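You operate a simulated robot arm through the tools that you are given. There is no shell and no other tool. Be economical: measure what you need, move in short steps, check, and stop when the job is done.

You are at the controls of a simulated robot arm. One attempt, no reset.

TASK
Serve about three scoops of rice into the blue bowl and cover the pot.
Fine: use the rice paddle, and lay it on the counter before the lid goes on; the lid rests on the counter meanwhile; the other bowl stays empty.

Only the result counts: the job must be done as asked and must still hold three seconds after the hand-in. Knocking over, shifting, dropping, spilling or breaking anything else fails it. Lids that push on must go on centred and level and be pressed home; caps that screw on are set level and turned clockwise until they are tight.

THE ROBOT
A 7-joint arm with a two-finger parallel gripper on a trunk, on a base that drives. Base frame: it is fixed to the floor where the robot stands at the start and does not move with it; the origin is under the middle of the robot, x ahead of it, y to its left, z up. Units: cm, rad, N and s.
With the tool pointing down near the work surface it reaches from about 28 to 72 cm from the robot's upright axis, wherever it stands. Its first joint turns from -2.897 to 2.897 rad. Places, roughly: cooker lid (24x24x6 cm) [50, 10, 110]; end counter [90, 30, 90]. Payload 1.57 kg.
Tool frame: the origin (TCP) lies between the finger pads and is the grasp point; the fingertips stand 3 cm ahead of it; z points along the fingers, y is the line along which they close. The gripper opens to 8 cm. The fingers are 1.7 cm wide and 1.2 cm thick; the gripper's body (4 by 8.2 cm) begins 8 cm behind the TCP.
Orientation is that of the tool frame in the base frame, as a unit quaternion [x, y, z, w]. With the fingers straight down and closing along the base's y, the tool's x points along the base's -x, its y along +y and its z along -z.

THE INTERFACE
- The arm moves only by the tool step_arm. Its argument "series" is a list of rows, each an object of numbers (a shift or turn left out is 0, a gripper value left out holds the last): "dx", "dy", "dz": the shift along the base's x, y, z in cm; "wx", "wy", "wz": the turn, a rotation vector about the base's x, y, z in rad; "hand": the finger opening in cm, from 0 to 8. In form: [{"dx": .., "dy": .., "dz": .., "wx": .., "wy": .., "wz": .., "hand": ..}, ...]. A call has 1 to 8 rows; each row is the pose to reach, as a shift and turn from the pose commanded when the call began. Each row takes 0.2 s and may step no farther than 5 cm and 0.15 rad from the row before; otherwise, or with a gripper value out of range, the whole call is refused. Where a pose cannot be reached the arm comes as near as it can. A force on the tool above 40 N (or 10 N above the force at the start of the call, whichever is more), or a blocked arm, ends the call early, and 0.2 s more pass. Each finger travels about 7.2 cm/s and halts on what it meets, pressing with about 27 N; the grip force reading is that of the motor and also rises with nothing between the fingers. The clock runs only during rows and for 0.2 s after the last one: add rows that repeat a pose to give the fingers time. It gives the time, the measured TCP pose, the force on the tool (base axes), the opening and the grip force at its end, in the units of the frame above (readings bear some noise), with the torque about the TCP (base axes, N m) and any sound that the robot's microphone picked up.
- Cameras (640 x 400 px; columns grow to the right, rows downward): "scene" is now at [-0.36, 15.68, 142.66]; the picture's right is [0.21, -0.98, 0.00], its down [-0.50, -0.11, -0.86] and it looks along [0.84, 0.18, -0.51] (base axes); focal length 240 px, centre (320, 200). "wrist" rides on the gripper at [7.2, -0.7, -12.2] in the tool frame; the picture's right is [0.09, 1.00, 0.00], its down [-0.84, 0.08, -0.54] and it looks along [-0.54, 0.05, 0.84] (tool axes); focal length 238 px, centre (320, 200). There is no depth. A picture from a camera that has moved, and an enlarged one, comes with that camera's place and axes in the base frame and with its lens.
- snapshot(camera): a new picture of that camera. It takes no simulated time.
- lift_body(by): slides the trunk up (or, below 0, down) by that many cm; the arm and the scene camera ride with it, the base frame stays. It gives what a move gives, with no picture.
- drive_base(legs): drives the robot by 1 to 6 legs, each [ahead, left, turn to the left] in cm, cm and rad, along the robot's own axes; the way and the turn of a leg run together, so that a leg with both is an arc; at most 150 cm and 3.142 rad a leg. The arm and the cameras ride along, it lands a little off, and it stops where it bumps. It gives what a move gives.
- aim_head(pan, tilt): turns the head with the scene camera to pan (to the left, within 1.501 rad either way) and tilt (down, from -0.506 to 1.204), counted from straight ahead of the robot. It gives what a move gives.
- close_up(camera, box): a new picture of the part [left, top, right, bottom] of that camera's present view, enlarged. It takes no simulated time.
- sign_off(): hands the job in; it is judged then, once.

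Work in short steps. Places have to be worked out from the pictures, the camera data and where the tool is seen: move nearer, look again, correct. Check each grasp and each placing, and mend what went wrong. You have 120 turns and 78 pictures in all, those below and enlarged ones among them. Open the gripper and draw the arm clear of the work before you hand the job in, unless the task says otherwise; then end with one line.

The tools are called after "Request:" as a command line: name --argument value ..., lists and objects as JSON in quotes. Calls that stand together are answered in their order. step_arm: Moves the arm, as the interface text tells. Its arguments: {"type":"object","properties":{"series":{"type":"array","items":{"type":"object","properties":{"dx":{"type":"number"},"dy":{"type":"number"},"dz":{"type":"number"},"wx":{"type":"number"},"wy":{"type":"number"},"wz":{"type":"number"},"hand":{"type":"number"}}}}},"required":["series"]} The other tools are called the same way: lift_body (by) slides the trunk up or down; drive_base (legs) drives the base; aim_head (pan, tilt) turns the head that bears the scene camera; snapshot (camera) takes a picture; close_up (camera, box) takes an enlarged picture of a part of a camera's view; sign_off () hands the job in.

At the start:

```text
clock: 0.0
eef_pos: [38.28, 15.1, 131.84]
ee_rot: [0.0, 1.0, -0.001, 0.0]
contact_force: [-0.1, 0.5, 1.1]
ft_torque: [0.0, 0.0, 0.02]
width: 8.02
grip_force: 0.0
trunk travel left (down, up): [-7.5, 4.0]
robot x, y, heading: [0.05, -0.11, 0.003]
head pan, tilt: [0.208, 0.538]
```

scene: 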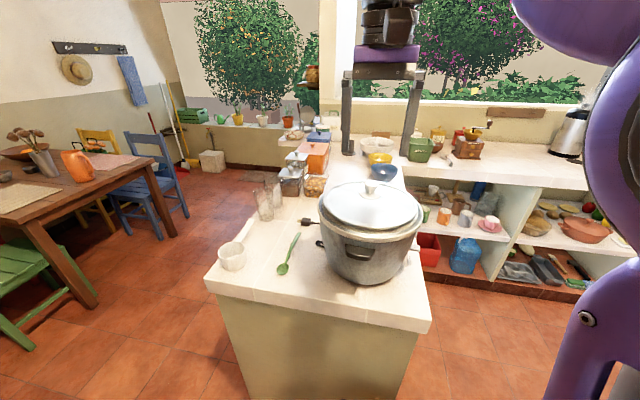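
wrist: 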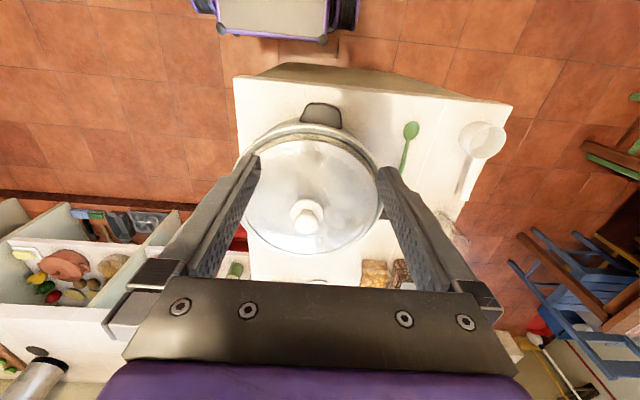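

The pot with its lid stands on the near counter, with a green paddle left of it and bowls further off. I enlarge the key areas first.

Request:
close_up --camera "scene" --box '[200, 170, 440, 320]'

Request:
close_up --camera "scene" --box '[270, 110, 450, 222]'

```text
2.67 times, centred on (320, 245) of scene
camera zoom: at [-0.36, 15.68, 142.66], right [0.21, -0.98, 0.0], down [-0.5, -0.11, -0.86], along [0.84, 0.18, -0.51], focal length 640 px, centre (320, 80)
```

zoom: 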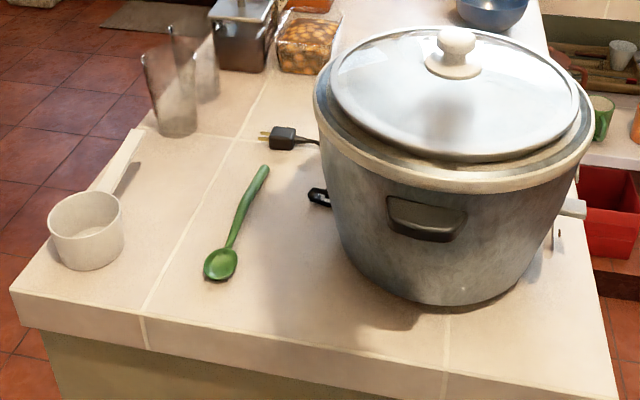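

```text
3.56 times, centred on (360, 166) of scene
camera zoom: at [-0.36, 15.68, 142.66], right [0.21, -0.98, 0.0], down [-0.5, -0.11, -0.86], along [0.84, 0.18, -0.51], focal length 853 px, centre (178, 321)
```

zoom: 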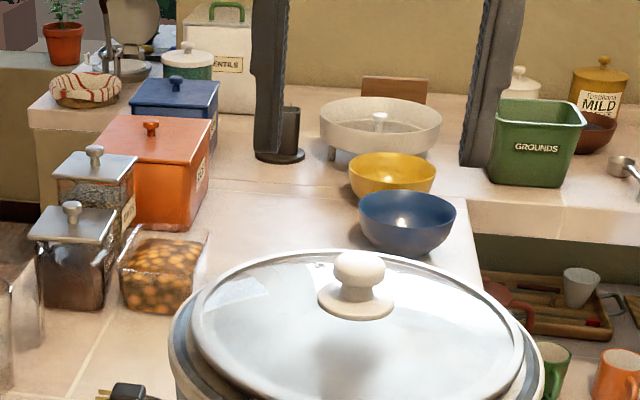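

The blue bowl is about at (114, 8), beyond reach from here, near the counter's right edge. I look right and down to see whether the robot can stand on that side.

Request:
aim_head --pan -0.6 --tilt 0.65

Request:
snapshot --camera "scene"

```text
clock: 1.1
eef_pos: [38.28, 15.08, 131.89]
ee_rot: [0.0, 1.0, -0.001, 0.0]
contact_force: [0.2, -0.1, -0.1]
ft_torque: [-0.02, -0.06, 0.02]
width: 8.0
grip_force: 0.0
trunk travel left (down, up): [-7.5, 4.0]
robot x, y, heading: [-0.24, -0.02, 0.002]
head pan, tilt: [-0.6, 0.649]
```

```text
73 pictures are left
camera scene: at [-2.01, 8.92, 141.67], right [-0.56, -0.83, 0.0], down [-0.5, 0.34, -0.8], along [0.66, -0.45, -0.6], focal length 240 px, centre (320, 200)
```

scene: 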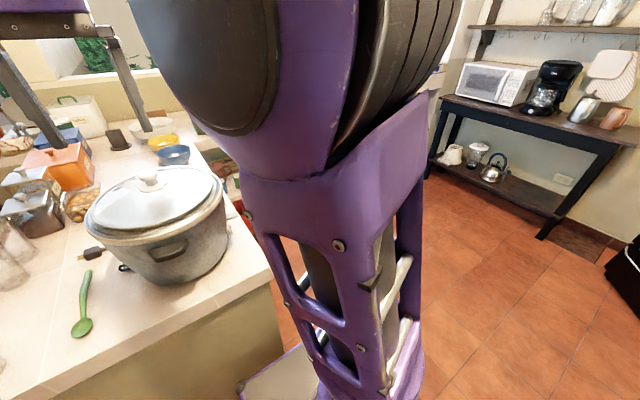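

Open floor lies to the right of the counter, so one stance there, facing left (+y), should reach the pot, bowl and gap between them. I drive there with the arm held high.

Request:
drive_base --legs '[[0, -52, 0], [72, 0, 0], [0, 0, 1.571]]'

Request:
aim_head --pan 0.3 --tilt 0.7

Request:
snapshot --camera "scene"

Request:
snapshot --camera "wrist"

```text
clock: 14.2
eef_pos: [53.09, -14.95, 131.89]
ee_rot: [0.731, -0.682, -0.001, 0.0]
contact_force: [-0.1, -0.7, 0.0]
ft_torque: [-0.01, -0.04, -0.01]
width: 8.02
grip_force: 0.1
trunk travel left (down, up): [-7.5, 4.0]
robot x, y, heading: [70.75, -52.04, 1.642]
head pan, tilt: [-0.6, 0.649]
```

```text
clock: 15.4
eef_pos: [53.11, -14.91, 131.74]
ee_rot: [0.731, -0.683, 0.004, 0.0]
contact_force: [0.1, -0.5, 0.6]
ft_torque: [-0.04, -0.02, -0.02]
width: 8.01
grip_force: 0.0
trunk travel left (down, up): [-7.5, 4.0]
robot x, y, heading: [71.41, -51.83, 1.644]
head pan, tilt: [0.3, 0.7]
```

```text
72 pictures are left
camera scene: at [55.37, -53.93, 141.37], right [0.97, 0.23, 0.0], down [0.15, -0.61, -0.77], along [-0.18, 0.75, -0.63], focal length 240 px, centre (320, 200)
```

scene: 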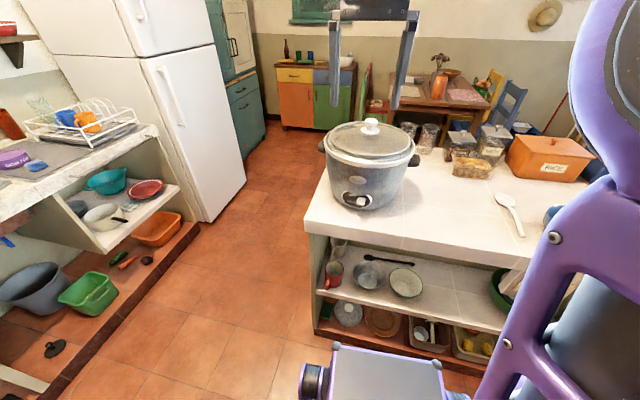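

```text
71 pictures are left
camera wrist: at [54.18, -21.88, 143.93], right [-0.99, -0.16, 0.0], down [-0.14, 0.83, 0.54], along [-0.08, 0.53, -0.84], focal length 238 px, centre (320, 200)
```

wrist: 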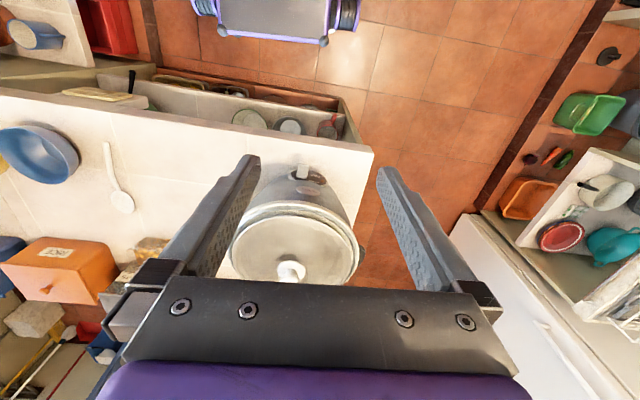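

There's a white rice paddle between the pot and blue bowl (about x=101, y=5–24); the green spoon is a distractor. I move up to the counter and straighten the heading.

Request:
drive_base --legs '[[0, 0, -0.07], [13, -4, 0]]'

Request:
aim_head --pan 0.0 --tilt 0.75

Request:
snapshot --camera "scene"

Request:
snapshot --camera "wrist"

```text
clock: 17.2
eef_pos: [59.69, -0.77, 131.75]
ee_rot: [-0.706, 0.708, -0.003, -0.001]
contact_force: [0.1, 0.1, -0.3]
ft_torque: [0.02, -0.02, -0.01]
width: 7.98
grip_force: 0.0
trunk travel left (down, up): [-7.5, 4.0]
robot x, y, heading: [75.21, -39.25, 1.571]
head pan, tilt: [0.3, 0.7]
```

```text
clock: 18.0
eef_pos: [59.79, -0.81, 131.64]
ee_rot: [-0.707, 0.707, -0.002, 0.0]
contact_force: [-0.2, -0.2, -0.5]
ft_torque: [-0.01, -0.01, -0.01]
width: 8.03
grip_force: 0.0
trunk travel left (down, up): [-7.5, 4.0]
robot x, y, heading: [74.82, -39.2, 1.572]
head pan, tilt: [0.0, 0.75]
```

```text
70 pictures are left
camera scene: at [60.66, -40.03, 140.81], right [1.0, 0.0, 0.0], down [0.0, -0.68, -0.73], along [0.0, 0.73, -0.68], focal length 240 px, centre (320, 200)
```

scene: 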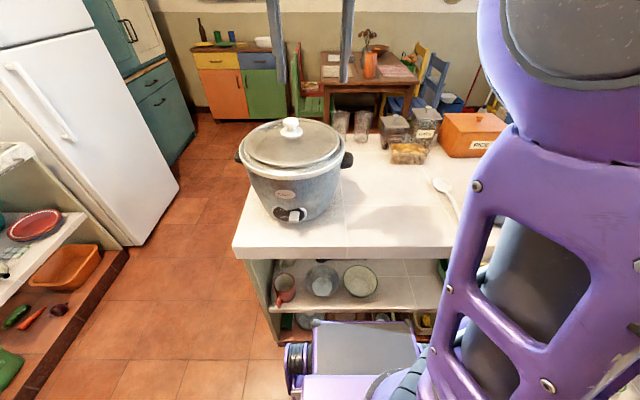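

```text
69 pictures are left
camera wrist: at [60.33, -7.89, 144.0], right [-1.0, -0.09, 0.0], down [-0.08, 0.84, 0.54], along [-0.05, 0.54, -0.84], focal length 238 px, centre (320, 200)
```

wrist: 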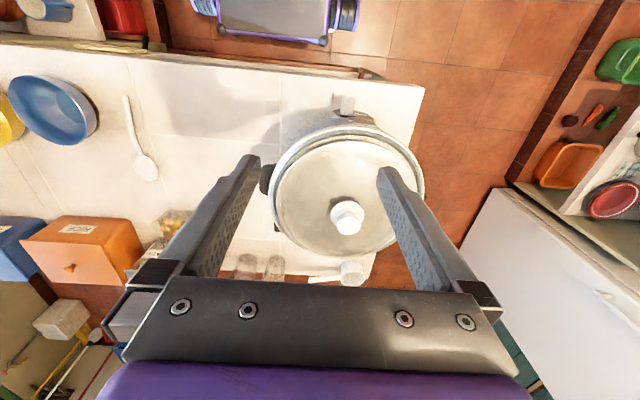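

Knob is estimated at (53.9, 13.9, ~114). I move above it and look again.

Request:
step_arm --series '[{"dx": -1.5, "dy": 4, "hand": 8}, {"dx": -3, "dy": 8}, {"dx": -4.5, "dy": 12, "dz": -1}, {"dx": -5.9, "dy": 14.7, "dz": -4}, {"dx": -5.9, "dy": 14.7, "dz": -8}, {"dx": -5.9, "dy": 14.7, "dz": -10}]'

Request:
snapshot --camera "wrist"

Request:
close_up --camera "scene" --box '[200, 70, 400, 195]'

```text
clock: 19.4
eef_pos: [53.69, 13.92, 121.7]
ee_rot: [-0.707, 0.708, -0.002, -0.001]
contact_force: [0.1, 0.4, 0.1]
ft_torque: [-0.02, -0.01, 0.03]
width: 8.0
grip_force: 0.0
out of reach, approached as far as the arm can: row 3
trunk travel left (down, up): [-7.5, 4.0]
robot x, y, heading: [74.53, -39.33, 1.567]
head pan, tilt: [0.0, 0.75]
```

```text
68 pictures are left
camera wrist: at [54.28, 6.87, 134.01], right [-1.0, -0.09, 0.0], down [-0.08, 0.84, 0.54], along [-0.05, 0.54, -0.84], focal length 238 px, centre (320, 200)
```

wrist: 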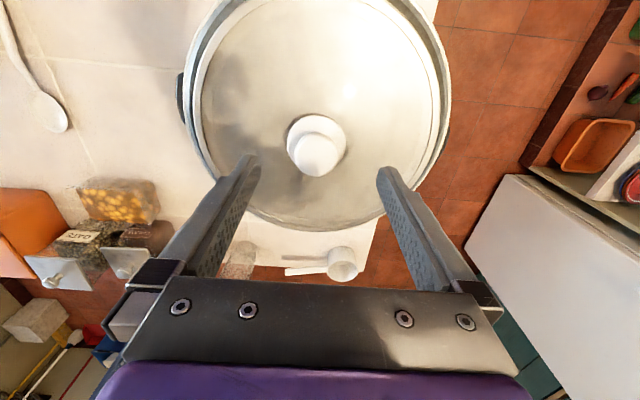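

```text
3.20 times, centred on (300, 132) of scene
camera zoom: at [60.67, -40.05, 140.81], right [1.0, 0.0, 0.0], down [0.0, -0.68, -0.73], along [0.0, 0.73, -0.68], focal length 768 px, centre (384, 416)
```

zoom: 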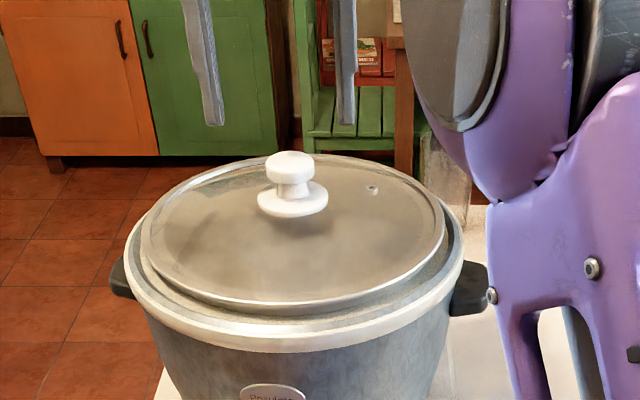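

Knob top is about z=115.8 at (53.8, 14.4), with a wider flange at ~113. I lower to z≈116.3 so the tips stay just above the flange, then close.

Request:
step_arm --series '[{"dx": 0.1, "dy": 0.5, "dz": -2}, {"dx": 0.1, "dy": 0.5, "dz": -4}, {"dx": 0.1, "dy": 0.5, "dz": -5.4}, {"dx": 0.1, "dy": 0.5, "dz": -5.4}]'

Request:
close_up --camera "scene" --box '[230, 90, 350, 165]'

```text
clock: 20.4
eef_pos: [53.92, 14.41, 116.27]
ee_rot: [-0.706, 0.708, -0.003, 0.0]
contact_force: [0.8, -0.1, 0.2]
ft_torque: [0.0, -0.01, 0.01]
width: 7.98
grip_force: 0.1
trunk travel left (down, up): [-7.5, 4.0]
robot x, y, heading: [74.62, -38.99, 1.569]
head pan, tilt: [0.0, 0.75]
```

```text
5.33 times, centred on (290, 128) of scene
camera zoom: at [60.66, -40.03, 140.81], right [1.0, 0.0, 0.0], down [0.0, -0.68, -0.73], along [0.0, 0.73, -0.68], focal length 1280 px, centre (480, 587)
```

zoom: 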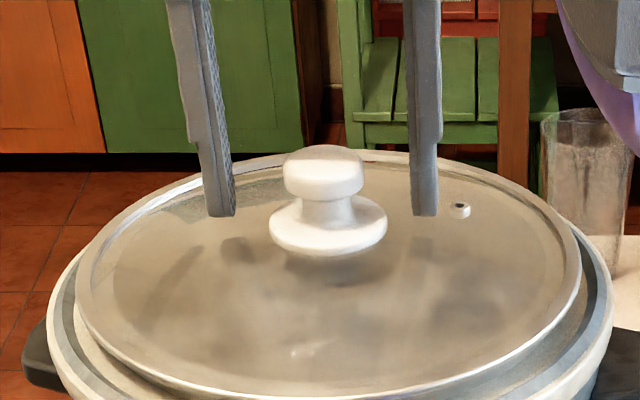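

Tips flank the knob, level with the stem just above the flange. I close.

Request:
step_arm --series '[{"hand": 5}, {"hand": 3.5}, {"hand": 2}, {"hand": 1.5}, {"hand": 1.5}]'

Request:
close_up --camera "scene" --box '[230, 90, 350, 165]'

```text
clock: 21.6
eef_pos: [53.84, 14.45, 116.34]
ee_rot: [-0.707, 0.708, -0.002, 0.0]
contact_force: [1.5, 0.4, -0.2]
ft_torque: [-0.01, -0.01, 0.02]
width: 3.5
grip_force: 26.9
trunk travel left (down, up): [-7.5, 4.0]
robot x, y, heading: [75.12, -39.48, 1.574]
head pan, tilt: [0.0, 0.75]
```

```text
5.33 times, centred on (290, 128) of scene
camera zoom: at [60.68, -40.03, 140.81], right [1.0, 0.0, 0.0], down [0.0, -0.68, -0.73], along [0.0, 0.73, -0.68], focal length 1280 px, centre (480, 587)
```

zoom: 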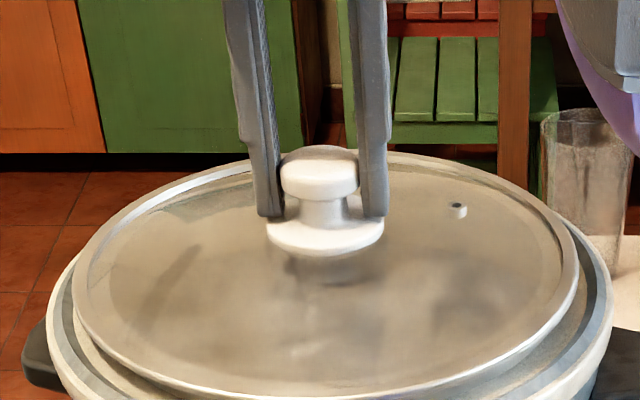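

The cap is gripped at 3.5 cm; the lid's seated reference is TCP (53.9, 14.4, 116.3). I lift straight up.

Request:
step_arm --series '[{"dz": 0.5}, {"dz": 2}, {"dz": 5}, {"dz": 8}, {"dz": 10}]'

Request:
snapshot --camera "scene"

```text
clock: 22.8
eef_pos: [54.04, 14.4, 126.26]
ee_rot: [-0.706, 0.708, -0.003, -0.001]
contact_force: [-0.2, -0.4, -3.9]
ft_torque: [0.01, 0.02, -0.02]
width: 3.54
grip_force: 27.0
trunk travel left (down, up): [-7.5, 4.0]
robot x, y, heading: [74.47, -39.01, 1.571]
head pan, tilt: [0.0, 0.75]
```

```text
64 pictures are left
camera scene: at [60.65, -40.0, 140.81], right [1.0, 0.0, 0.0], down [0.0, -0.68, -0.73], along [0.0, 0.73, -0.68], focal length 240 px, centre (320, 200)
```

scene: 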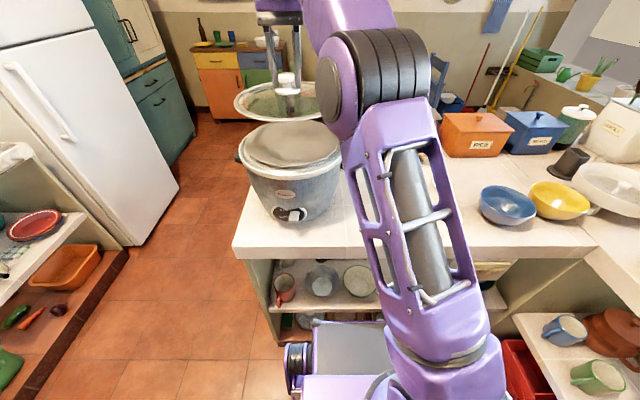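

Lid is off and hangs level. I carry it to the free patch around (84, 12), between pot and paddle.

Request:
step_arm --series '[{"dx": 4.5}, {"dx": 9}, {"dx": 13.5, "dy": -1}, {"dx": 18, "dy": -2}, {"dx": 22.5, "dy": -2.5}, {"dx": 27, "dy": -2.5}, {"dx": 30, "dy": -2.5}, {"dx": 30, "dy": -2.5, "dz": -4}]'

Request:
step_arm --series '[{"dz": -4.5}, {"dz": -9}, {"dz": -13}, {"dz": -16}, {"dz": -18}]'

Request:
snapshot --camera "scene"

Request:
snapshot --camera "wrist"

```text
clock: 24.6
eef_pos: [84.21, 11.83, 122.56]
ee_rot: [-0.706, 0.708, -0.003, -0.001]
contact_force: [0.4, -0.6, -4.2]
ft_torque: [0.02, -0.02, 0.0]
width: 3.51
grip_force: 27.3
trunk travel left (down, up): [-7.5, 4.0]
robot x, y, heading: [74.98, -39.17, 1.566]
head pan, tilt: [0.0, 0.75]
```

```text
clock: 25.8
eef_pos: [83.71, 11.83, 104.37]
ee_rot: [-0.706, 0.708, -0.004, -0.001]
contact_force: [1.1, -0.2, -4.7]
ft_torque: [-0.01, -0.02, 0.01]
width: 3.51
grip_force: 27.2
trunk travel left (down, up): [-7.5, 4.0]
robot x, y, heading: [74.65, -39.18, 1.571]
head pan, tilt: [0.0, 0.75]
```

```text
63 pictures are left
camera scene: at [60.67, -40.01, 140.81], right [1.0, 0.0, 0.0], down [0.0, -0.68, -0.73], along [0.0, 0.73, -0.68], focal length 240 px, centre (320, 200)
```

scene: 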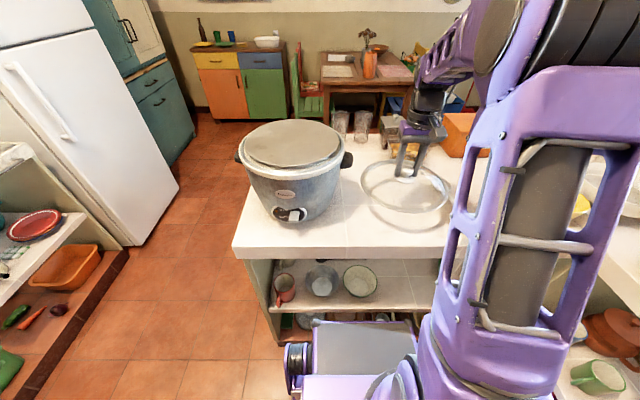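

```text
62 pictures are left
camera wrist: at [84.43, 4.75, 116.55], right [-1.0, -0.09, 0.0], down [-0.08, 0.84, 0.54], along [-0.05, 0.54, -0.84], focal length 238 px, centre (320, 200)
```

wrist: 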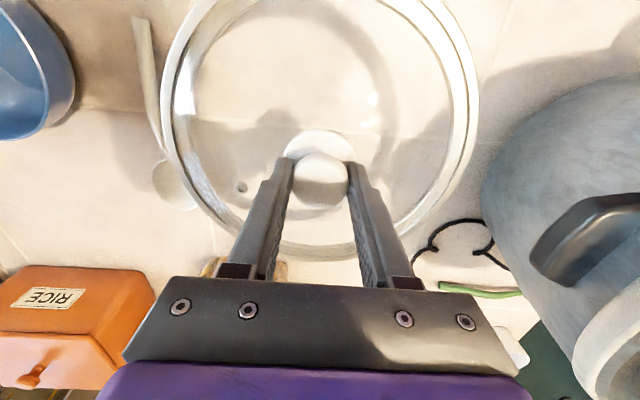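

Lid clears both the paddle (x≥99) and the pot. I lower it gently until it touches.

Request:
step_arm --series '[{"dz": -3}, {"dz": -5}, {"dz": -6.5}, {"dz": -7}, {"dz": -7.4}, {"dz": -7.8}]'

```text
clock: 27.2
eef_pos: [83.95, 12.04, 96.37]
ee_rot: [-0.706, 0.708, -0.002, 0.0]
contact_force: [0.2, -0.1, -4.4]
ft_torque: [-0.02, 0.02, 0.0]
width: 3.54
grip_force: 26.9
trunk travel left (down, up): [-7.5, 4.0]
robot x, y, heading: [74.86, -38.98, 1.566]
head pan, tilt: [0.0, 0.75]
```

Not yet touching; continue in small steps.

Request:
step_arm --series '[{"dz": -0.3}, {"dz": -0.6}, {"dz": -0.9}, {"dz": -1.2}]'

Request:
close_up --camera "scene" --box '[330, 130, 490, 230]'

```text
clock: 28.2
eef_pos: [83.99, 12.01, 95.83]
ee_rot: [-0.707, 0.707, 0.0, 0.003]
contact_force: [-1.7, -0.5, 37.4]
ft_torque: [-0.95, 0.56, 0.2]
width: 3.51
grip_force: 27.0
trunk travel left (down, up): [-7.5, 4.0]
robot x, y, heading: [75.18, -38.97, 1.567]
head pan, tilt: [0.0, 0.75]
```

```text
4.00 times, centred on (410, 180) of scene
camera zoom: at [60.6, -40.26, 140.87], right [1.0, 0.0, 0.0], down [0.0, -0.68, -0.73], along [0.0, 0.73, -0.68], focal length 960 px, centre (-40, 280)
```

zoom: 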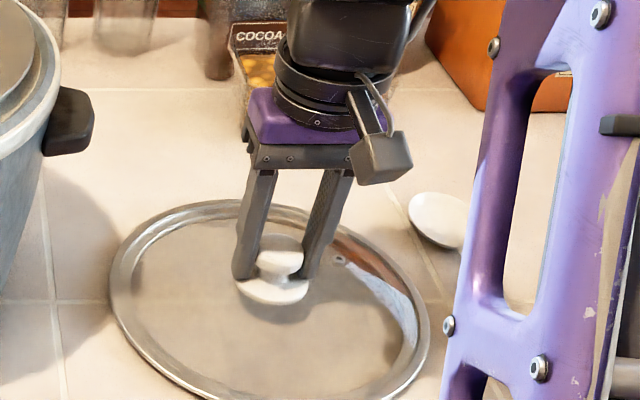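

The lid is down (contact at TCP 95.8). I relax the pressing and open, then rise.

Request:
step_arm --series '[{"dz": 0.6}, {"dz": 0.6, "hand": 6}, {"dz": 0.6, "hand": 8}, {"dz": 0.6, "hand": 8}, {"dz": 4, "hand": 8}, {"dz": 8}, {"dz": 12}, {"dz": 16}]'

Request:
step_arm --series '[{"dz": 4, "dx": 1}, {"dz": 8, "dx": 4}, {"dz": 8, "dx": 8}, {"dz": 8, "dx": 12}]'

Request:
snapshot --camera "scene"

Request:
snapshot --camera "wrist"

```text
clock: 30.0
eef_pos: [84.1, 11.84, 111.4]
ee_rot: [-0.706, 0.708, -0.002, 0.0]
contact_force: [-0.1, 0.3, -0.1]
ft_torque: [-0.03, -0.02, -0.02]
width: 8.02
grip_force: 0.0
trunk travel left (down, up): [-7.5, 4.0]
robot x, y, heading: [74.55, -39.31, 1.571]
head pan, tilt: [0.0, 0.75]
```

```text
clock: 31.0
eef_pos: [95.62, 12.19, 119.28]
ee_rot: [-0.707, 0.707, -0.003, -0.001]
contact_force: [-0.6, -0.3, -0.1]
ft_torque: [0.0, -0.04, -0.01]
width: 7.99
grip_force: 0.1
trunk travel left (down, up): [-7.5, 4.0]
robot x, y, heading: [74.93, -39.14, 1.571]
head pan, tilt: [0.0, 0.75]
```

```text
60 pictures are left
camera scene: at [60.65, -40.03, 140.81], right [1.0, 0.0, 0.0], down [0.0, -0.68, -0.73], along [0.0, 0.73, -0.68], focal length 240 px, centre (320, 200)
```

scene: 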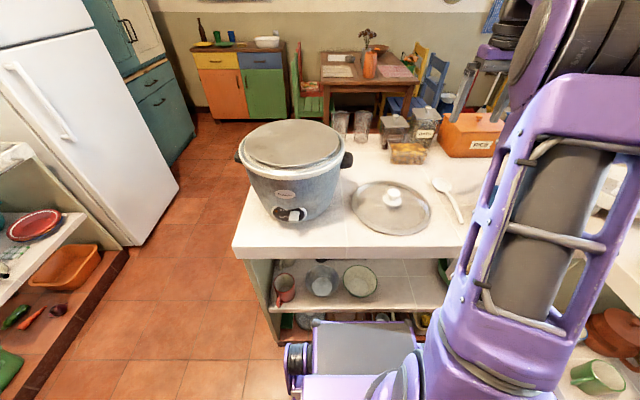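

```text
59 pictures are left
camera wrist: at [96.27, 5.07, 131.58], right [-1.0, -0.09, 0.0], down [-0.08, 0.84, 0.54], along [-0.05, 0.54, -0.84], focal length 238 px, centre (320, 200)
```

wrist: 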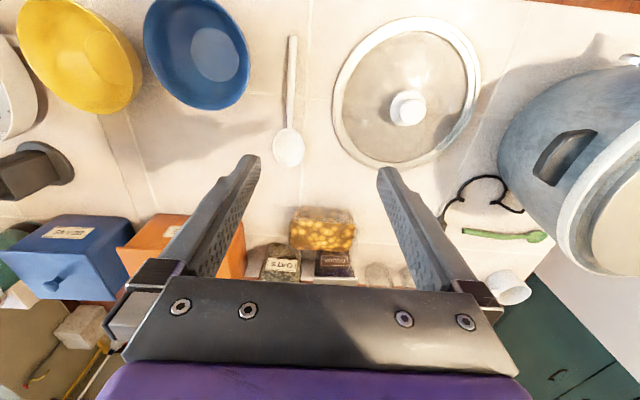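

Lid rests flat. I check the pot's inside and the paddle closely.

Request:
close_up --camera "scene" --box '[220, 100, 380, 200]'

Request:
close_up --camera "wrist" --box '[130, 0, 354, 180]'

Request:
close_up --camera "scene" --box '[400, 150, 496, 240]'

```text
4.00 times, centred on (300, 150) of scene
camera zoom: at [60.65, -40.03, 140.81], right [1.0, 0.0, 0.0], down [0.0, -0.68, -0.73], along [0.0, 0.73, -0.68], focal length 960 px, centre (400, 400)
```

zoom: 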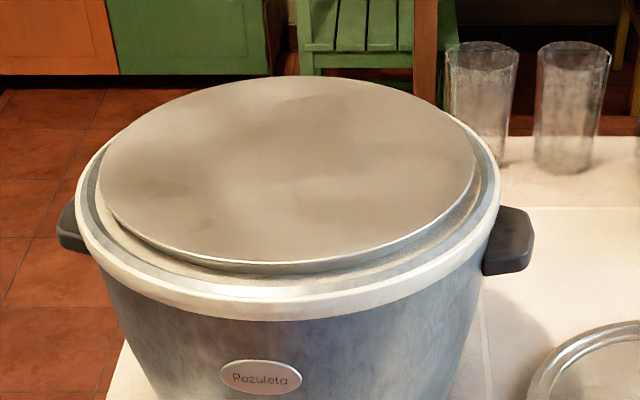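

```text
2.22 times, centred on (242, 90) of wrist
camera zoom: at [96.27, 5.07, 131.58], right [-1.0, -0.09, 0.0], down [-0.08, 0.84, 0.54], along [-0.05, 0.54, -0.84], focal length 530 px, centre (493, 444)
```

zoom: 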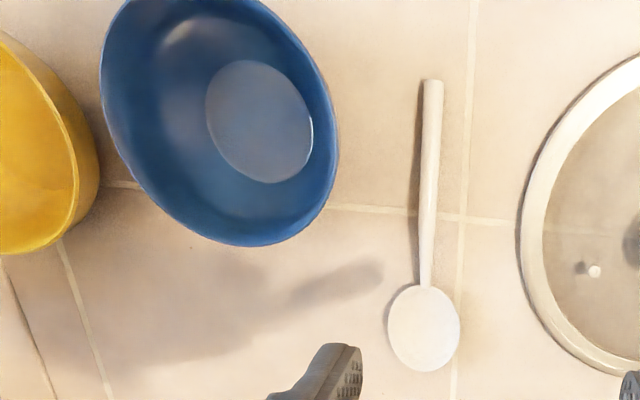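

```text
4.44 times, centred on (448, 195) of scene
camera zoom: at [60.65, -40.03, 140.81], right [1.0, 0.0, 0.0], down [0.0, -0.68, -0.73], along [0.0, 0.73, -0.68], focal length 1066 px, centre (-249, 222)
```

zoom: 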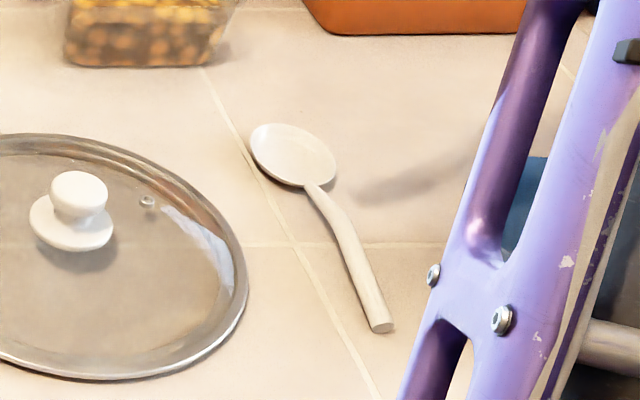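

A second flat disc seems to sit on the pot's rim. I look straight from above with the wrist camera.

Request:
step_arm --series '[{"dx": -5, "dz": 2}, {"dx": -10, "dz": 4}, {"dx": -15, "dz": 5}, {"dx": -20, "dz": 5}, {"dx": -25, "dz": 5}, {"dx": -30, "dz": 5}, {"dx": -35, "dz": 5}, {"dx": -39, "dz": 5}]'

Request:
snapshot --camera "wrist"

```text
refused: row 1 steps farther than a row can; nothing moved
```

```text
55 pictures are left
camera wrist: at [96.27, 5.07, 131.58], right [-1.0, -0.09, 0.0], down [-0.08, 0.84, 0.54], along [-0.05, 0.54, -0.84], focal length 238 px, centre (320, 200)
```

wrist: 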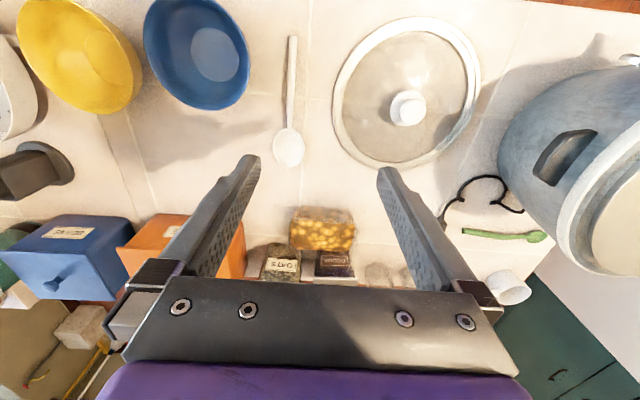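

Refused for step size; I retry with shorter steps.

Request:
step_arm --series '[{"dx": -4.5, "dz": 1}, {"dx": -9, "dz": 2}, {"dx": -13.5, "dz": 3}, {"dx": -18, "dz": 4}, {"dx": -22.5, "dz": 5}, {"dx": -27.4, "dz": 5}, {"dx": -32.3, "dz": 5}, {"dx": -37.2, "dz": 5}]'

Request:
snapshot --camera "wrist"

```text
clock: 32.8
eef_pos: [58.86, 11.89, 124.5]
ee_rot: [-0.707, 0.707, -0.002, -0.001]
contact_force: [-0.3, 0.0, 0.5]
ft_torque: [0.03, 0.02, -0.01]
width: 8.01
grip_force: 0.0
trunk travel left (down, up): [-7.5, 4.0]
robot x, y, heading: [74.99, -39.38, 1.568]
head pan, tilt: [0.0, 0.75]
```

```text
54 pictures are left
camera wrist: at [59.39, 4.77, 136.9], right [-1.0, -0.09, 0.0], down [-0.08, 0.84, 0.54], along [-0.05, 0.54, -0.84], focal length 238 px, centre (320, 200)
```

wrist: 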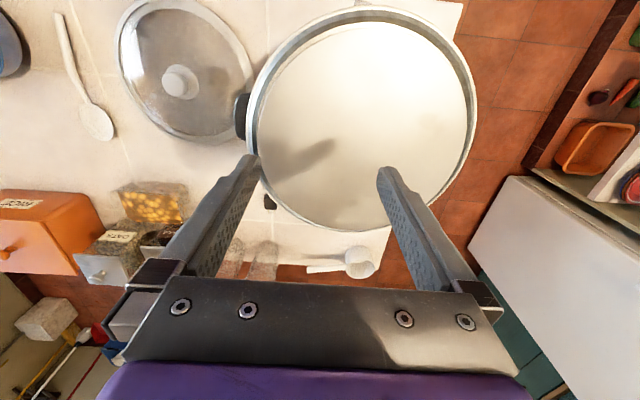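

Request:
close_up --camera "wrist" --box '[230, 0, 490, 240]'

```text
1.67 times, centred on (360, 120) of wrist
camera zoom: at [59.39, 4.77, 136.9], right [-1.0, -0.09, 0.0], down [-0.08, 0.84, 0.54], along [-0.05, 0.54, -0.84], focal length 397 px, centre (253, 333)
```

zoom: 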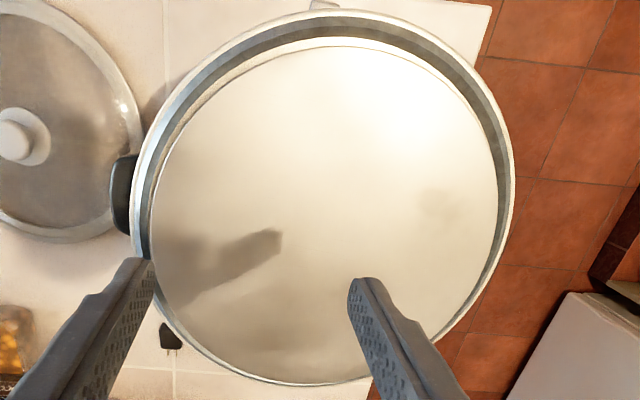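

The surface is flat at about z≈110.8, level with the pot's mouth — presumably the rice, to be tested with the paddle. Now I fetch the paddle: handle along y at x≈100.4, end y≈4.3, tip y≈24.5; I go above y=8.

Request:
step_arm --series '[{"dx": 4.9}, {"dx": 9.8}, {"dx": 14.7}, {"dx": 19.6}, {"dx": 24.5}, {"dx": 29.4, "dy": -1}, {"dx": 34, "dy": -2}, {"dx": 38, "dy": -3.9}]'

Request:
step_arm --series '[{"dx": 3.5, "dz": -3, "hand": 5}, {"dx": 3.5, "dz": -7.5}, {"dx": 3.5, "dz": -12}, {"dx": 3.5, "dz": -16.5}, {"dx": 3.5, "dz": -20}, {"dx": 3.5, "dz": -23}]'

Request:
snapshot --camera "wrist"

Request:
snapshot --camera "scene"

```text
clock: 34.6
eef_pos: [96.71, 8.09, 124.44]
ee_rot: [-0.706, 0.708, -0.002, 0.0]
contact_force: [0.0, 0.1, 0.7]
ft_torque: [-0.04, 0.0, 0.01]
width: 8.01
grip_force: 0.0
trunk travel left (down, up): [-7.5, 4.0]
robot x, y, heading: [74.77, -39.64, 1.569]
head pan, tilt: [0.0, 0.75]
```

```text
clock: 36.0
eef_pos: [100.2, 7.83, 101.41]
ee_rot: [-0.706, 0.708, -0.003, 0.0]
contact_force: [0.6, 0.1, 1.6]
ft_torque: [-0.04, -0.02, 0.03]
width: 5.0
grip_force: 0.2
trunk travel left (down, up): [-7.5, 4.0]
robot x, y, heading: [74.86, -39.34, 1.571]
head pan, tilt: [0.0, 0.75]
```

```text
52 pictures are left
camera wrist: at [100.79, 0.69, 113.68], right [-1.0, -0.09, 0.0], down [-0.08, 0.84, 0.54], along [-0.04, 0.54, -0.84], focal length 238 px, centre (320, 200)
```

wrist: 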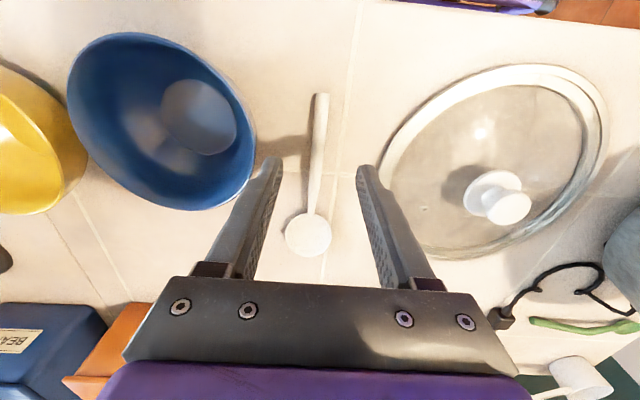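

```text
51 pictures are left
camera scene: at [60.66, -40.04, 140.81], right [1.0, 0.0, 0.0], down [0.0, -0.68, -0.73], along [0.0, 0.73, -0.68], focal length 240 px, centre (320, 200)
```

scene: 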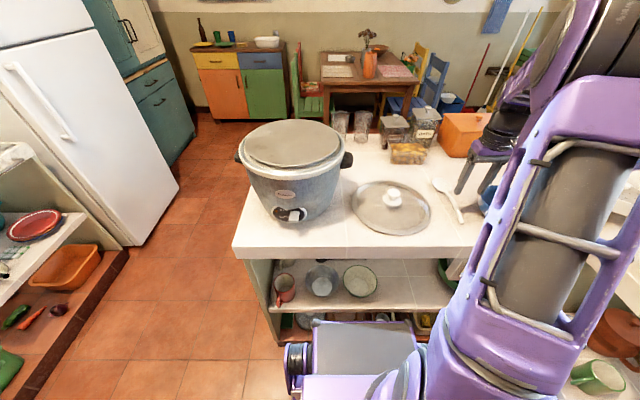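

Fingers straddle the handle; the bowl rim is near on one side (x≈105), so I narrow the opening to 3.4 cm and lower to z≈93.4.

Request:
step_arm --series '[{"dx": 0.2, "dz": 0, "hand": 3.4}, {"dx": 0.2, "dz": -3}, {"dx": 0.2, "dz": -6}, {"dx": 0.2, "dz": -7.5}, {"dx": 0.2, "dz": -7.9}]'

Request:
close_up --camera "wrist" --box '[200, 60, 440, 280]'

```text
clock: 37.2
eef_pos: [100.5, 8.18, 93.46]
ee_rot: [-0.706, 0.708, -0.002, 0.001]
contact_force: [0.3, 0.1, -0.6]
ft_torque: [0.0, 0.01, 0.0]
width: 3.37
grip_force: 0.1
trunk travel left (down, up): [-7.5, 4.0]
robot x, y, heading: [74.96, -39.06, 1.571]
head pan, tilt: [0.0, 0.75]
```

```text
1.82 times, centred on (320, 170) of wrist
camera zoom: at [101.11, 1.07, 105.75], right [-1.0, -0.09, 0.0], down [-0.08, 0.84, 0.54], along [-0.05, 0.54, -0.84], focal length 433 px, centre (320, 254)
```

zoom: 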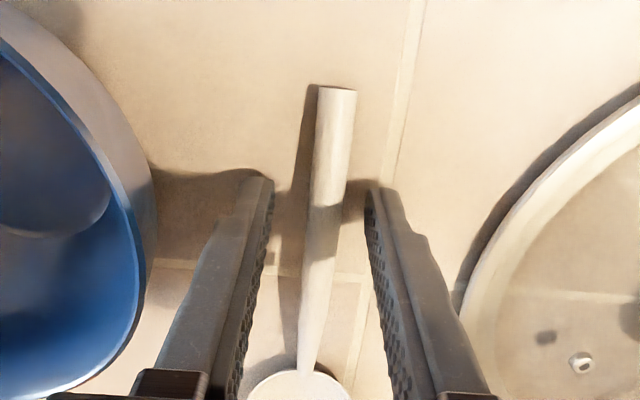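

Handle is centred between the fingers. I lower a hair and close.

Request:
step_arm --series '[{"dz": -0.2}, {"dz": -0.2, "hand": 1.5}, {"dz": -0.2, "hand": 0.3}, {"dz": -0.2, "hand": 0.3}, {"dz": -0.2, "hand": 0.3}]'

Request:
step_arm --series '[{"dz": 1}, {"dz": 4}, {"dz": 8}, {"dz": 12}, {"dz": 16}, {"dz": 20}]'

Request:
snapshot --camera "wrist"

Request:
snapshot --camera "scene"

```text
clock: 38.4
eef_pos: [100.53, 8.2, 93.26]
ee_rot: [-0.707, 0.708, -0.003, -0.001]
contact_force: [1.0, -0.2, -0.4]
ft_torque: [0.0, 0.02, 0.03]
width: 1.16
grip_force: 27.1
trunk travel left (down, up): [-7.5, 4.0]
robot x, y, heading: [74.98, -39.13, 1.57]
head pan, tilt: [0.0, 0.75]
```

```text
clock: 39.8
eef_pos: [100.23, 8.22, 113.32]
ee_rot: [-0.706, 0.708, -0.003, -0.001]
contact_force: [0.5, -0.7, -0.8]
ft_torque: [-0.06, 0.02, 0.01]
width: 1.17
grip_force: 26.7
trunk travel left (down, up): [-7.5, 4.0]
robot x, y, heading: [75.0, -39.08, 1.569]
head pan, tilt: [0.0, 0.75]
```

```text
49 pictures are left
camera wrist: at [100.77, 1.1, 125.67], right [-1.0, -0.09, 0.0], down [-0.08, 0.84, 0.54], along [-0.05, 0.54, -0.84], focal length 238 px, centre (320, 200)
```

wrist: 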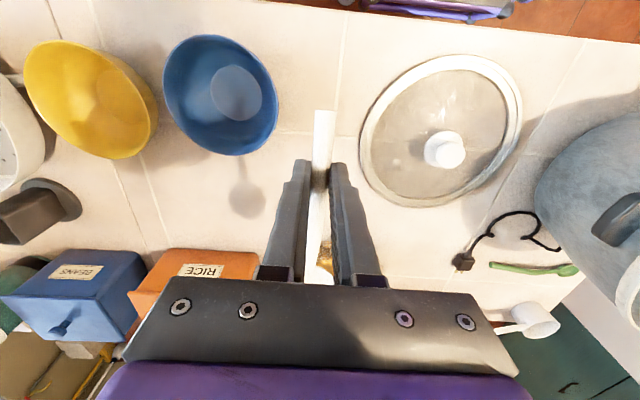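

```text
48 pictures are left
camera scene: at [60.67, -40.02, 140.81], right [1.0, 0.0, 0.0], down [0.0, -0.68, -0.73], along [0.0, 0.73, -0.68], focal length 240 px, centre (320, 200)
```

scene: 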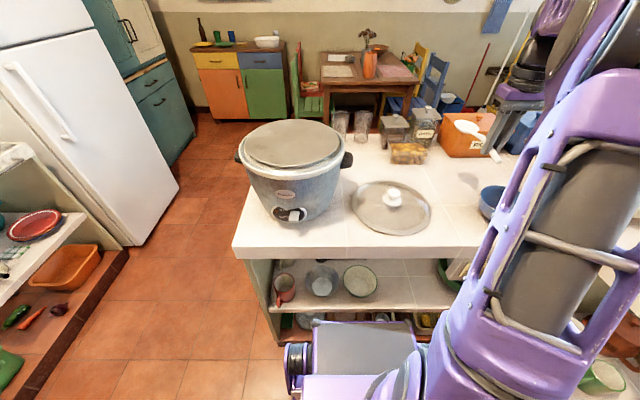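

Paddle is firmly held, level, tip pointing away from the robot. I raise it and start turning it about z so the tip faces the robot, which lets me dip it later.

Request:
step_arm --series '[{"dx": -2, "dz": 2.5, "wz": 0.15}, {"dx": -4, "dz": 5, "wz": 0.3}, {"dx": -6, "dz": 7.5, "wz": 0.45}, {"dx": -8, "dz": 9, "wz": 0.6}, {"dx": -10, "dz": 10, "wz": 0.75}, {"dx": -12, "dz": 10, "wz": 0.9}, {"dx": -14, "dz": 10, "wz": 1.05}, {"dx": -15, "dz": 10, "wz": 1.2}]'

Request:
step_arm --series '[{"dx": -2, "wz": 0.15}, {"dx": -4, "wz": 0.3}, {"dx": -6, "wz": 0.45}, {"dx": -8, "wz": 0.6}, {"dx": -10, "wz": 0.75}, {"dx": -12, "wz": 0.9}, {"dx": -14, "wz": 1.05}, {"dx": -16, "wz": 1.2}]'

```text
clock: 41.6
eef_pos: [85.53, 7.99, 123.27]
ee_rot: [0.983, -0.183, 0.002, -0.002]
contact_force: [0.2, -0.1, 0.0]
ft_torque: [0.03, -0.01, 0.03]
width: 1.15
grip_force: 26.7
trunk travel left (down, up): [-7.5, 4.0]
robot x, y, heading: [74.88, -39.52, 1.565]
head pan, tilt: [0.0, 0.75]
```

```text
clock: 43.4
eef_pos: [69.52, 7.98, 123.23]
ee_rot: [0.915, 0.403, 0.001, -0.002]
contact_force: [0.0, 0.3, -0.9]
ft_torque: [0.0, -0.01, 0.0]
width: 1.15
grip_force: 27.2
trunk travel left (down, up): [-7.5, 4.0]
robot x, y, heading: [75.11, -39.18, 1.566]
head pan, tilt: [0.0, 0.75]
```

The turn works. I continue to bring the tip toward the robot while moving over the pot's far side.

Request:
step_arm --series '[{"dx": -2.2, "dy": 1.5, "wz": 0.14}, {"dx": -4.4, "dy": 3, "wz": 0.28, "dz": 1}, {"dx": -6.6, "dy": 4.5, "wz": 0.42, "dz": 2}, {"dx": -8.8, "dy": 6, "wz": 0.56, "dz": 2}, {"dx": -11, "dy": 7.5, "wz": 0.7, "dz": 2}, {"dx": -13.2, "dy": 9, "wz": 0.84, "dz": 2}, {"dx": -15.4, "dy": 10.5, "wz": 0.98, "dz": 2}, {"dx": -17.5, "dy": 12, "wz": 1.12, "dz": 2}]'

Request:
snapshot --camera "scene"

Request:
snapshot --camera "wrist"

```text
clock: 45.2
eef_pos: [53.44, 17.53, 122.34]
ee_rot: [0.562, 0.827, 0.0, -0.003]
contact_force: [0.5, 0.3, 0.3]
ft_torque: [0.07, -0.02, 0.02]
width: 1.15
grip_force: 26.9
out of reach, approached as far as the arm can: row 7, 8
trunk travel left (down, up): [-7.5, 4.0]
robot x, y, heading: [75.21, -39.44, 1.571]
head pan, tilt: [0.0, 0.75]
```

```text
47 pictures are left
camera scene: at [60.68, -40.15, 140.82], right [1.0, 0.0, 0.0], down [0.0, -0.68, -0.73], along [0.0, 0.73, -0.68], focal length 240 px, centre (320, 200)
```

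scene: 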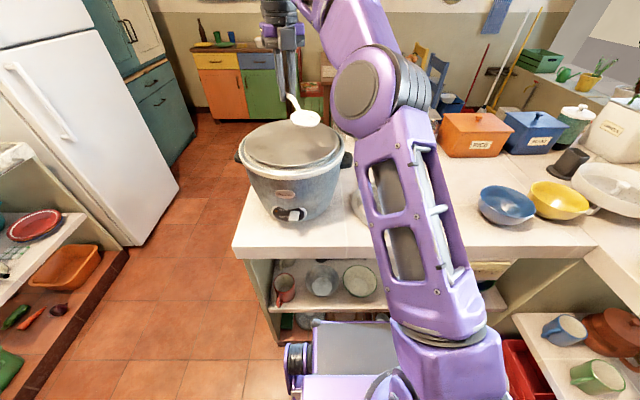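

```text
46 pictures are left
camera wrist: at [50.28, 23.9, 134.56], right [0.89, 0.45, 0.0], down [0.38, -0.75, 0.54], along [0.24, -0.48, -0.84], focal length 238 px, centre (320, 200)
```

wrist: 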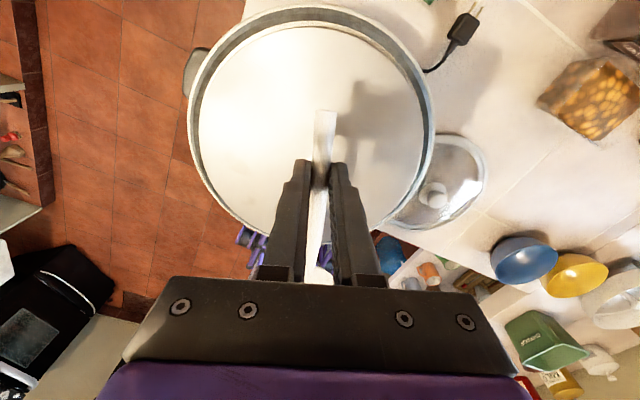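

The tip faces the robot now, over the rice. I tilt the paddle tip-down by 0.7 rad while staying high.

Request:
step_arm --series '[{"wx": 0.13, "wy": 0.052, "dz": 1}, {"wx": 0.26, "wy": 0.103, "dz": 2}, {"wx": 0.39, "wy": 0.155, "dz": 3}, {"wx": 0.52, "wy": 0.206, "dz": 4}, {"wx": 0.65, "wy": 0.258, "dz": 4}]'

Request:
snapshot --camera "scene"

```text
clock: 46.4
eef_pos: [53.71, 17.48, 126.21]
ee_rot: [0.528, 0.777, 0.191, -0.286]
contact_force: [0.2, 0.4, -0.4]
ft_torque: [-0.02, -0.03, 0.01]
width: 1.15
grip_force: 26.5
trunk travel left (down, up): [-7.5, 4.0]
robot x, y, heading: [74.32, -39.11, 1.567]
head pan, tilt: [0.0, 0.75]
```

```text
45 pictures are left
camera scene: at [60.67, -40.02, 140.81], right [1.0, 0.0, 0.0], down [0.0, -0.68, -0.73], along [0.0, 0.73, -0.68], focal length 240 px, centre (320, 200)
```

scene: 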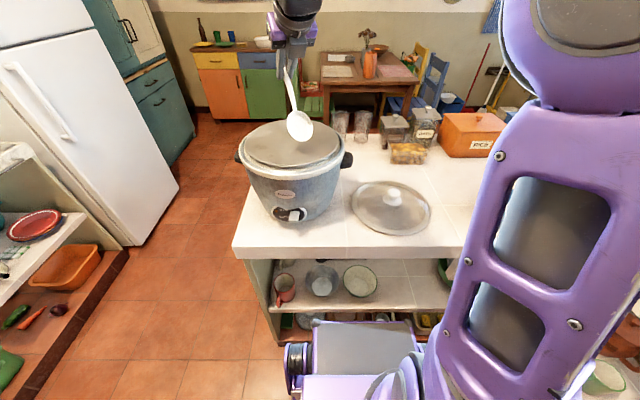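

Tilt is good. I shift back toward the far rim and lower slowly to feel whether the surface gives.

Request:
step_arm --series '[{"dx": -1, "dy": 2.3}, {"dx": -2, "dy": 4.6}, {"dx": -2, "dy": 4.6, "dz": -1}, {"dx": -2, "dy": 4.6, "dz": -2}, {"dx": -2, "dy": 4.6, "dz": -3}, {"dx": -2, "dy": 4.6, "dz": -3.7}]'

Request:
close_up --camera "scene" --box '[220, 60, 380, 180]'

```text
clock: 47.8
eef_pos: [51.57, 22.03, 122.39]
ee_rot: [0.528, 0.776, 0.192, -0.286]
contact_force: [0.9, -0.5, -0.5]
ft_torque: [0.02, 0.0, 0.0]
width: 1.16
grip_force: 26.8
trunk travel left (down, up): [-7.5, 4.0]
robot x, y, heading: [74.97, -39.0, 1.565]
head pan, tilt: [0.0, 0.75]
```

```text
3.33 times, centred on (300, 120) of scene
camera zoom: at [60.66, -40.03, 140.81], right [1.0, 0.0, 0.0], down [0.0, -0.68, -0.73], along [0.0, 0.73, -0.68], focal length 800 px, centre (387, 467)
```

zoom: 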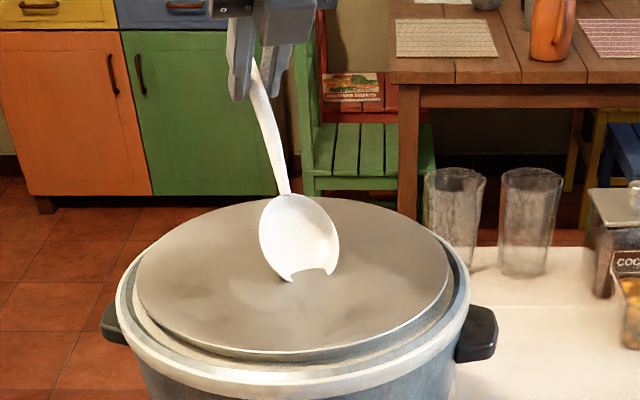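

The tip cuts into the surface with no force, so it is the rice. I scoop: dip deeper, advance and level the paddle, then lift.

Request:
step_arm --series '[{"dz": -2}, {"dz": -4}, {"dx": -0.18, "dy": 0.47, "dz": -5.1, "wx": -0.13, "wy": -0.0515}, {"dx": -0.26, "dy": 0.65, "dz": -6, "wx": -0.26, "wy": -0.103}, {"dx": -0.26, "dy": 0.65, "dz": -6.8, "wx": -0.39, "wy": -0.1545}, {"dx": -0.37, "dy": 0.93, "dz": -7.3, "wx": -0.52, "wy": -0.206}, {"dx": -0.55, "dy": 1.4, "dz": -6.5, "wx": -0.65, "wy": -0.258}, {"dx": -0.55, "dy": 1.4, "dz": -3.5, "wx": -0.66, "wy": -0.262}]'

Request:
close_up --camera "scene" --box '[220, 60, 380, 180]'

```text
clock: 49.6
eef_pos: [51.49, 20.94, 117.41]
ee_rot: [0.561, 0.828, 0.001, 0.0]
contact_force: [0.1, 0.3, -0.9]
ft_torque: [-0.02, 0.02, -0.01]
width: 1.17
grip_force: 27.0
out of reach, approached as far as the arm can: row 7, 8
trunk travel left (down, up): [-7.5, 4.0]
robot x, y, heading: [74.92, -39.33, 1.568]
head pan, tilt: [0.0, 0.75]
```

```text
3.33 times, centred on (300, 120) of scene
camera zoom: at [60.7, -40.08, 140.82], right [1.0, 0.0, 0.0], down [0.0, -0.68, -0.73], along [0.0, 0.73, -0.68], focal length 800 px, centre (387, 467)
```

zoom: 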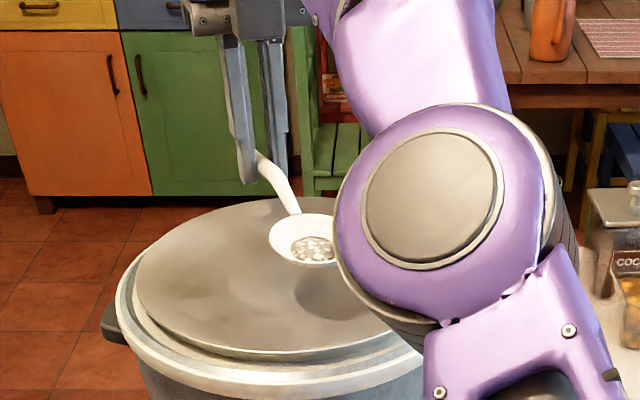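

Rice lies on the blade. I lift and draw it a bit toward the robot, then look closer.

Request:
step_arm --series '[{"dx": 1, "dy": -1.5, "dz": 1.5}, {"dx": 3, "dy": -3, "dz": 3}, {"dx": 5, "dy": -5, "dz": 4.5}, {"dx": 7, "dy": -7, "dz": 5}]'

Request:
close_up --camera "scene" --box '[270, 60, 400, 160]'

Request:
close_up --camera "wrist" --box '[220, 100, 420, 300]'

```text
clock: 50.6
eef_pos: [58.54, 13.9, 122.31]
ee_rot: [0.562, 0.827, -0.003, 0.001]
contact_force: [-0.2, 0.3, -0.2]
ft_torque: [0.0, 0.04, 0.01]
width: 1.19
grip_force: 27.1
trunk travel left (down, up): [-7.5, 4.0]
robot x, y, heading: [74.86, -39.11, 1.57]
head pan, tilt: [0.0, 0.75]
```

```text
4.00 times, centred on (335, 110) of scene
camera zoom: at [60.65, -40.03, 140.81], right [1.0, 0.0, 0.0], down [0.0, -0.68, -0.73], along [0.0, 0.73, -0.68], focal length 960 px, centre (260, 560)
```

zoom: 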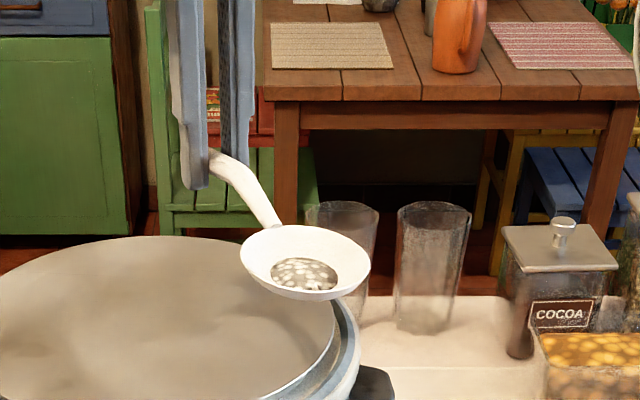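

```text
2.00 times, centred on (320, 200) of wrist
camera zoom: at [55.2, 20.46, 134.54], right [0.89, 0.45, 0.0], down [0.38, -0.75, 0.55], along [0.24, -0.49, -0.84], focal length 477 px, centre (320, 200)
```

zoom: 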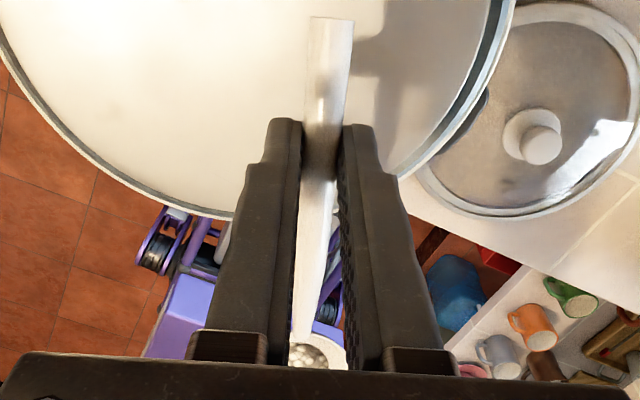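

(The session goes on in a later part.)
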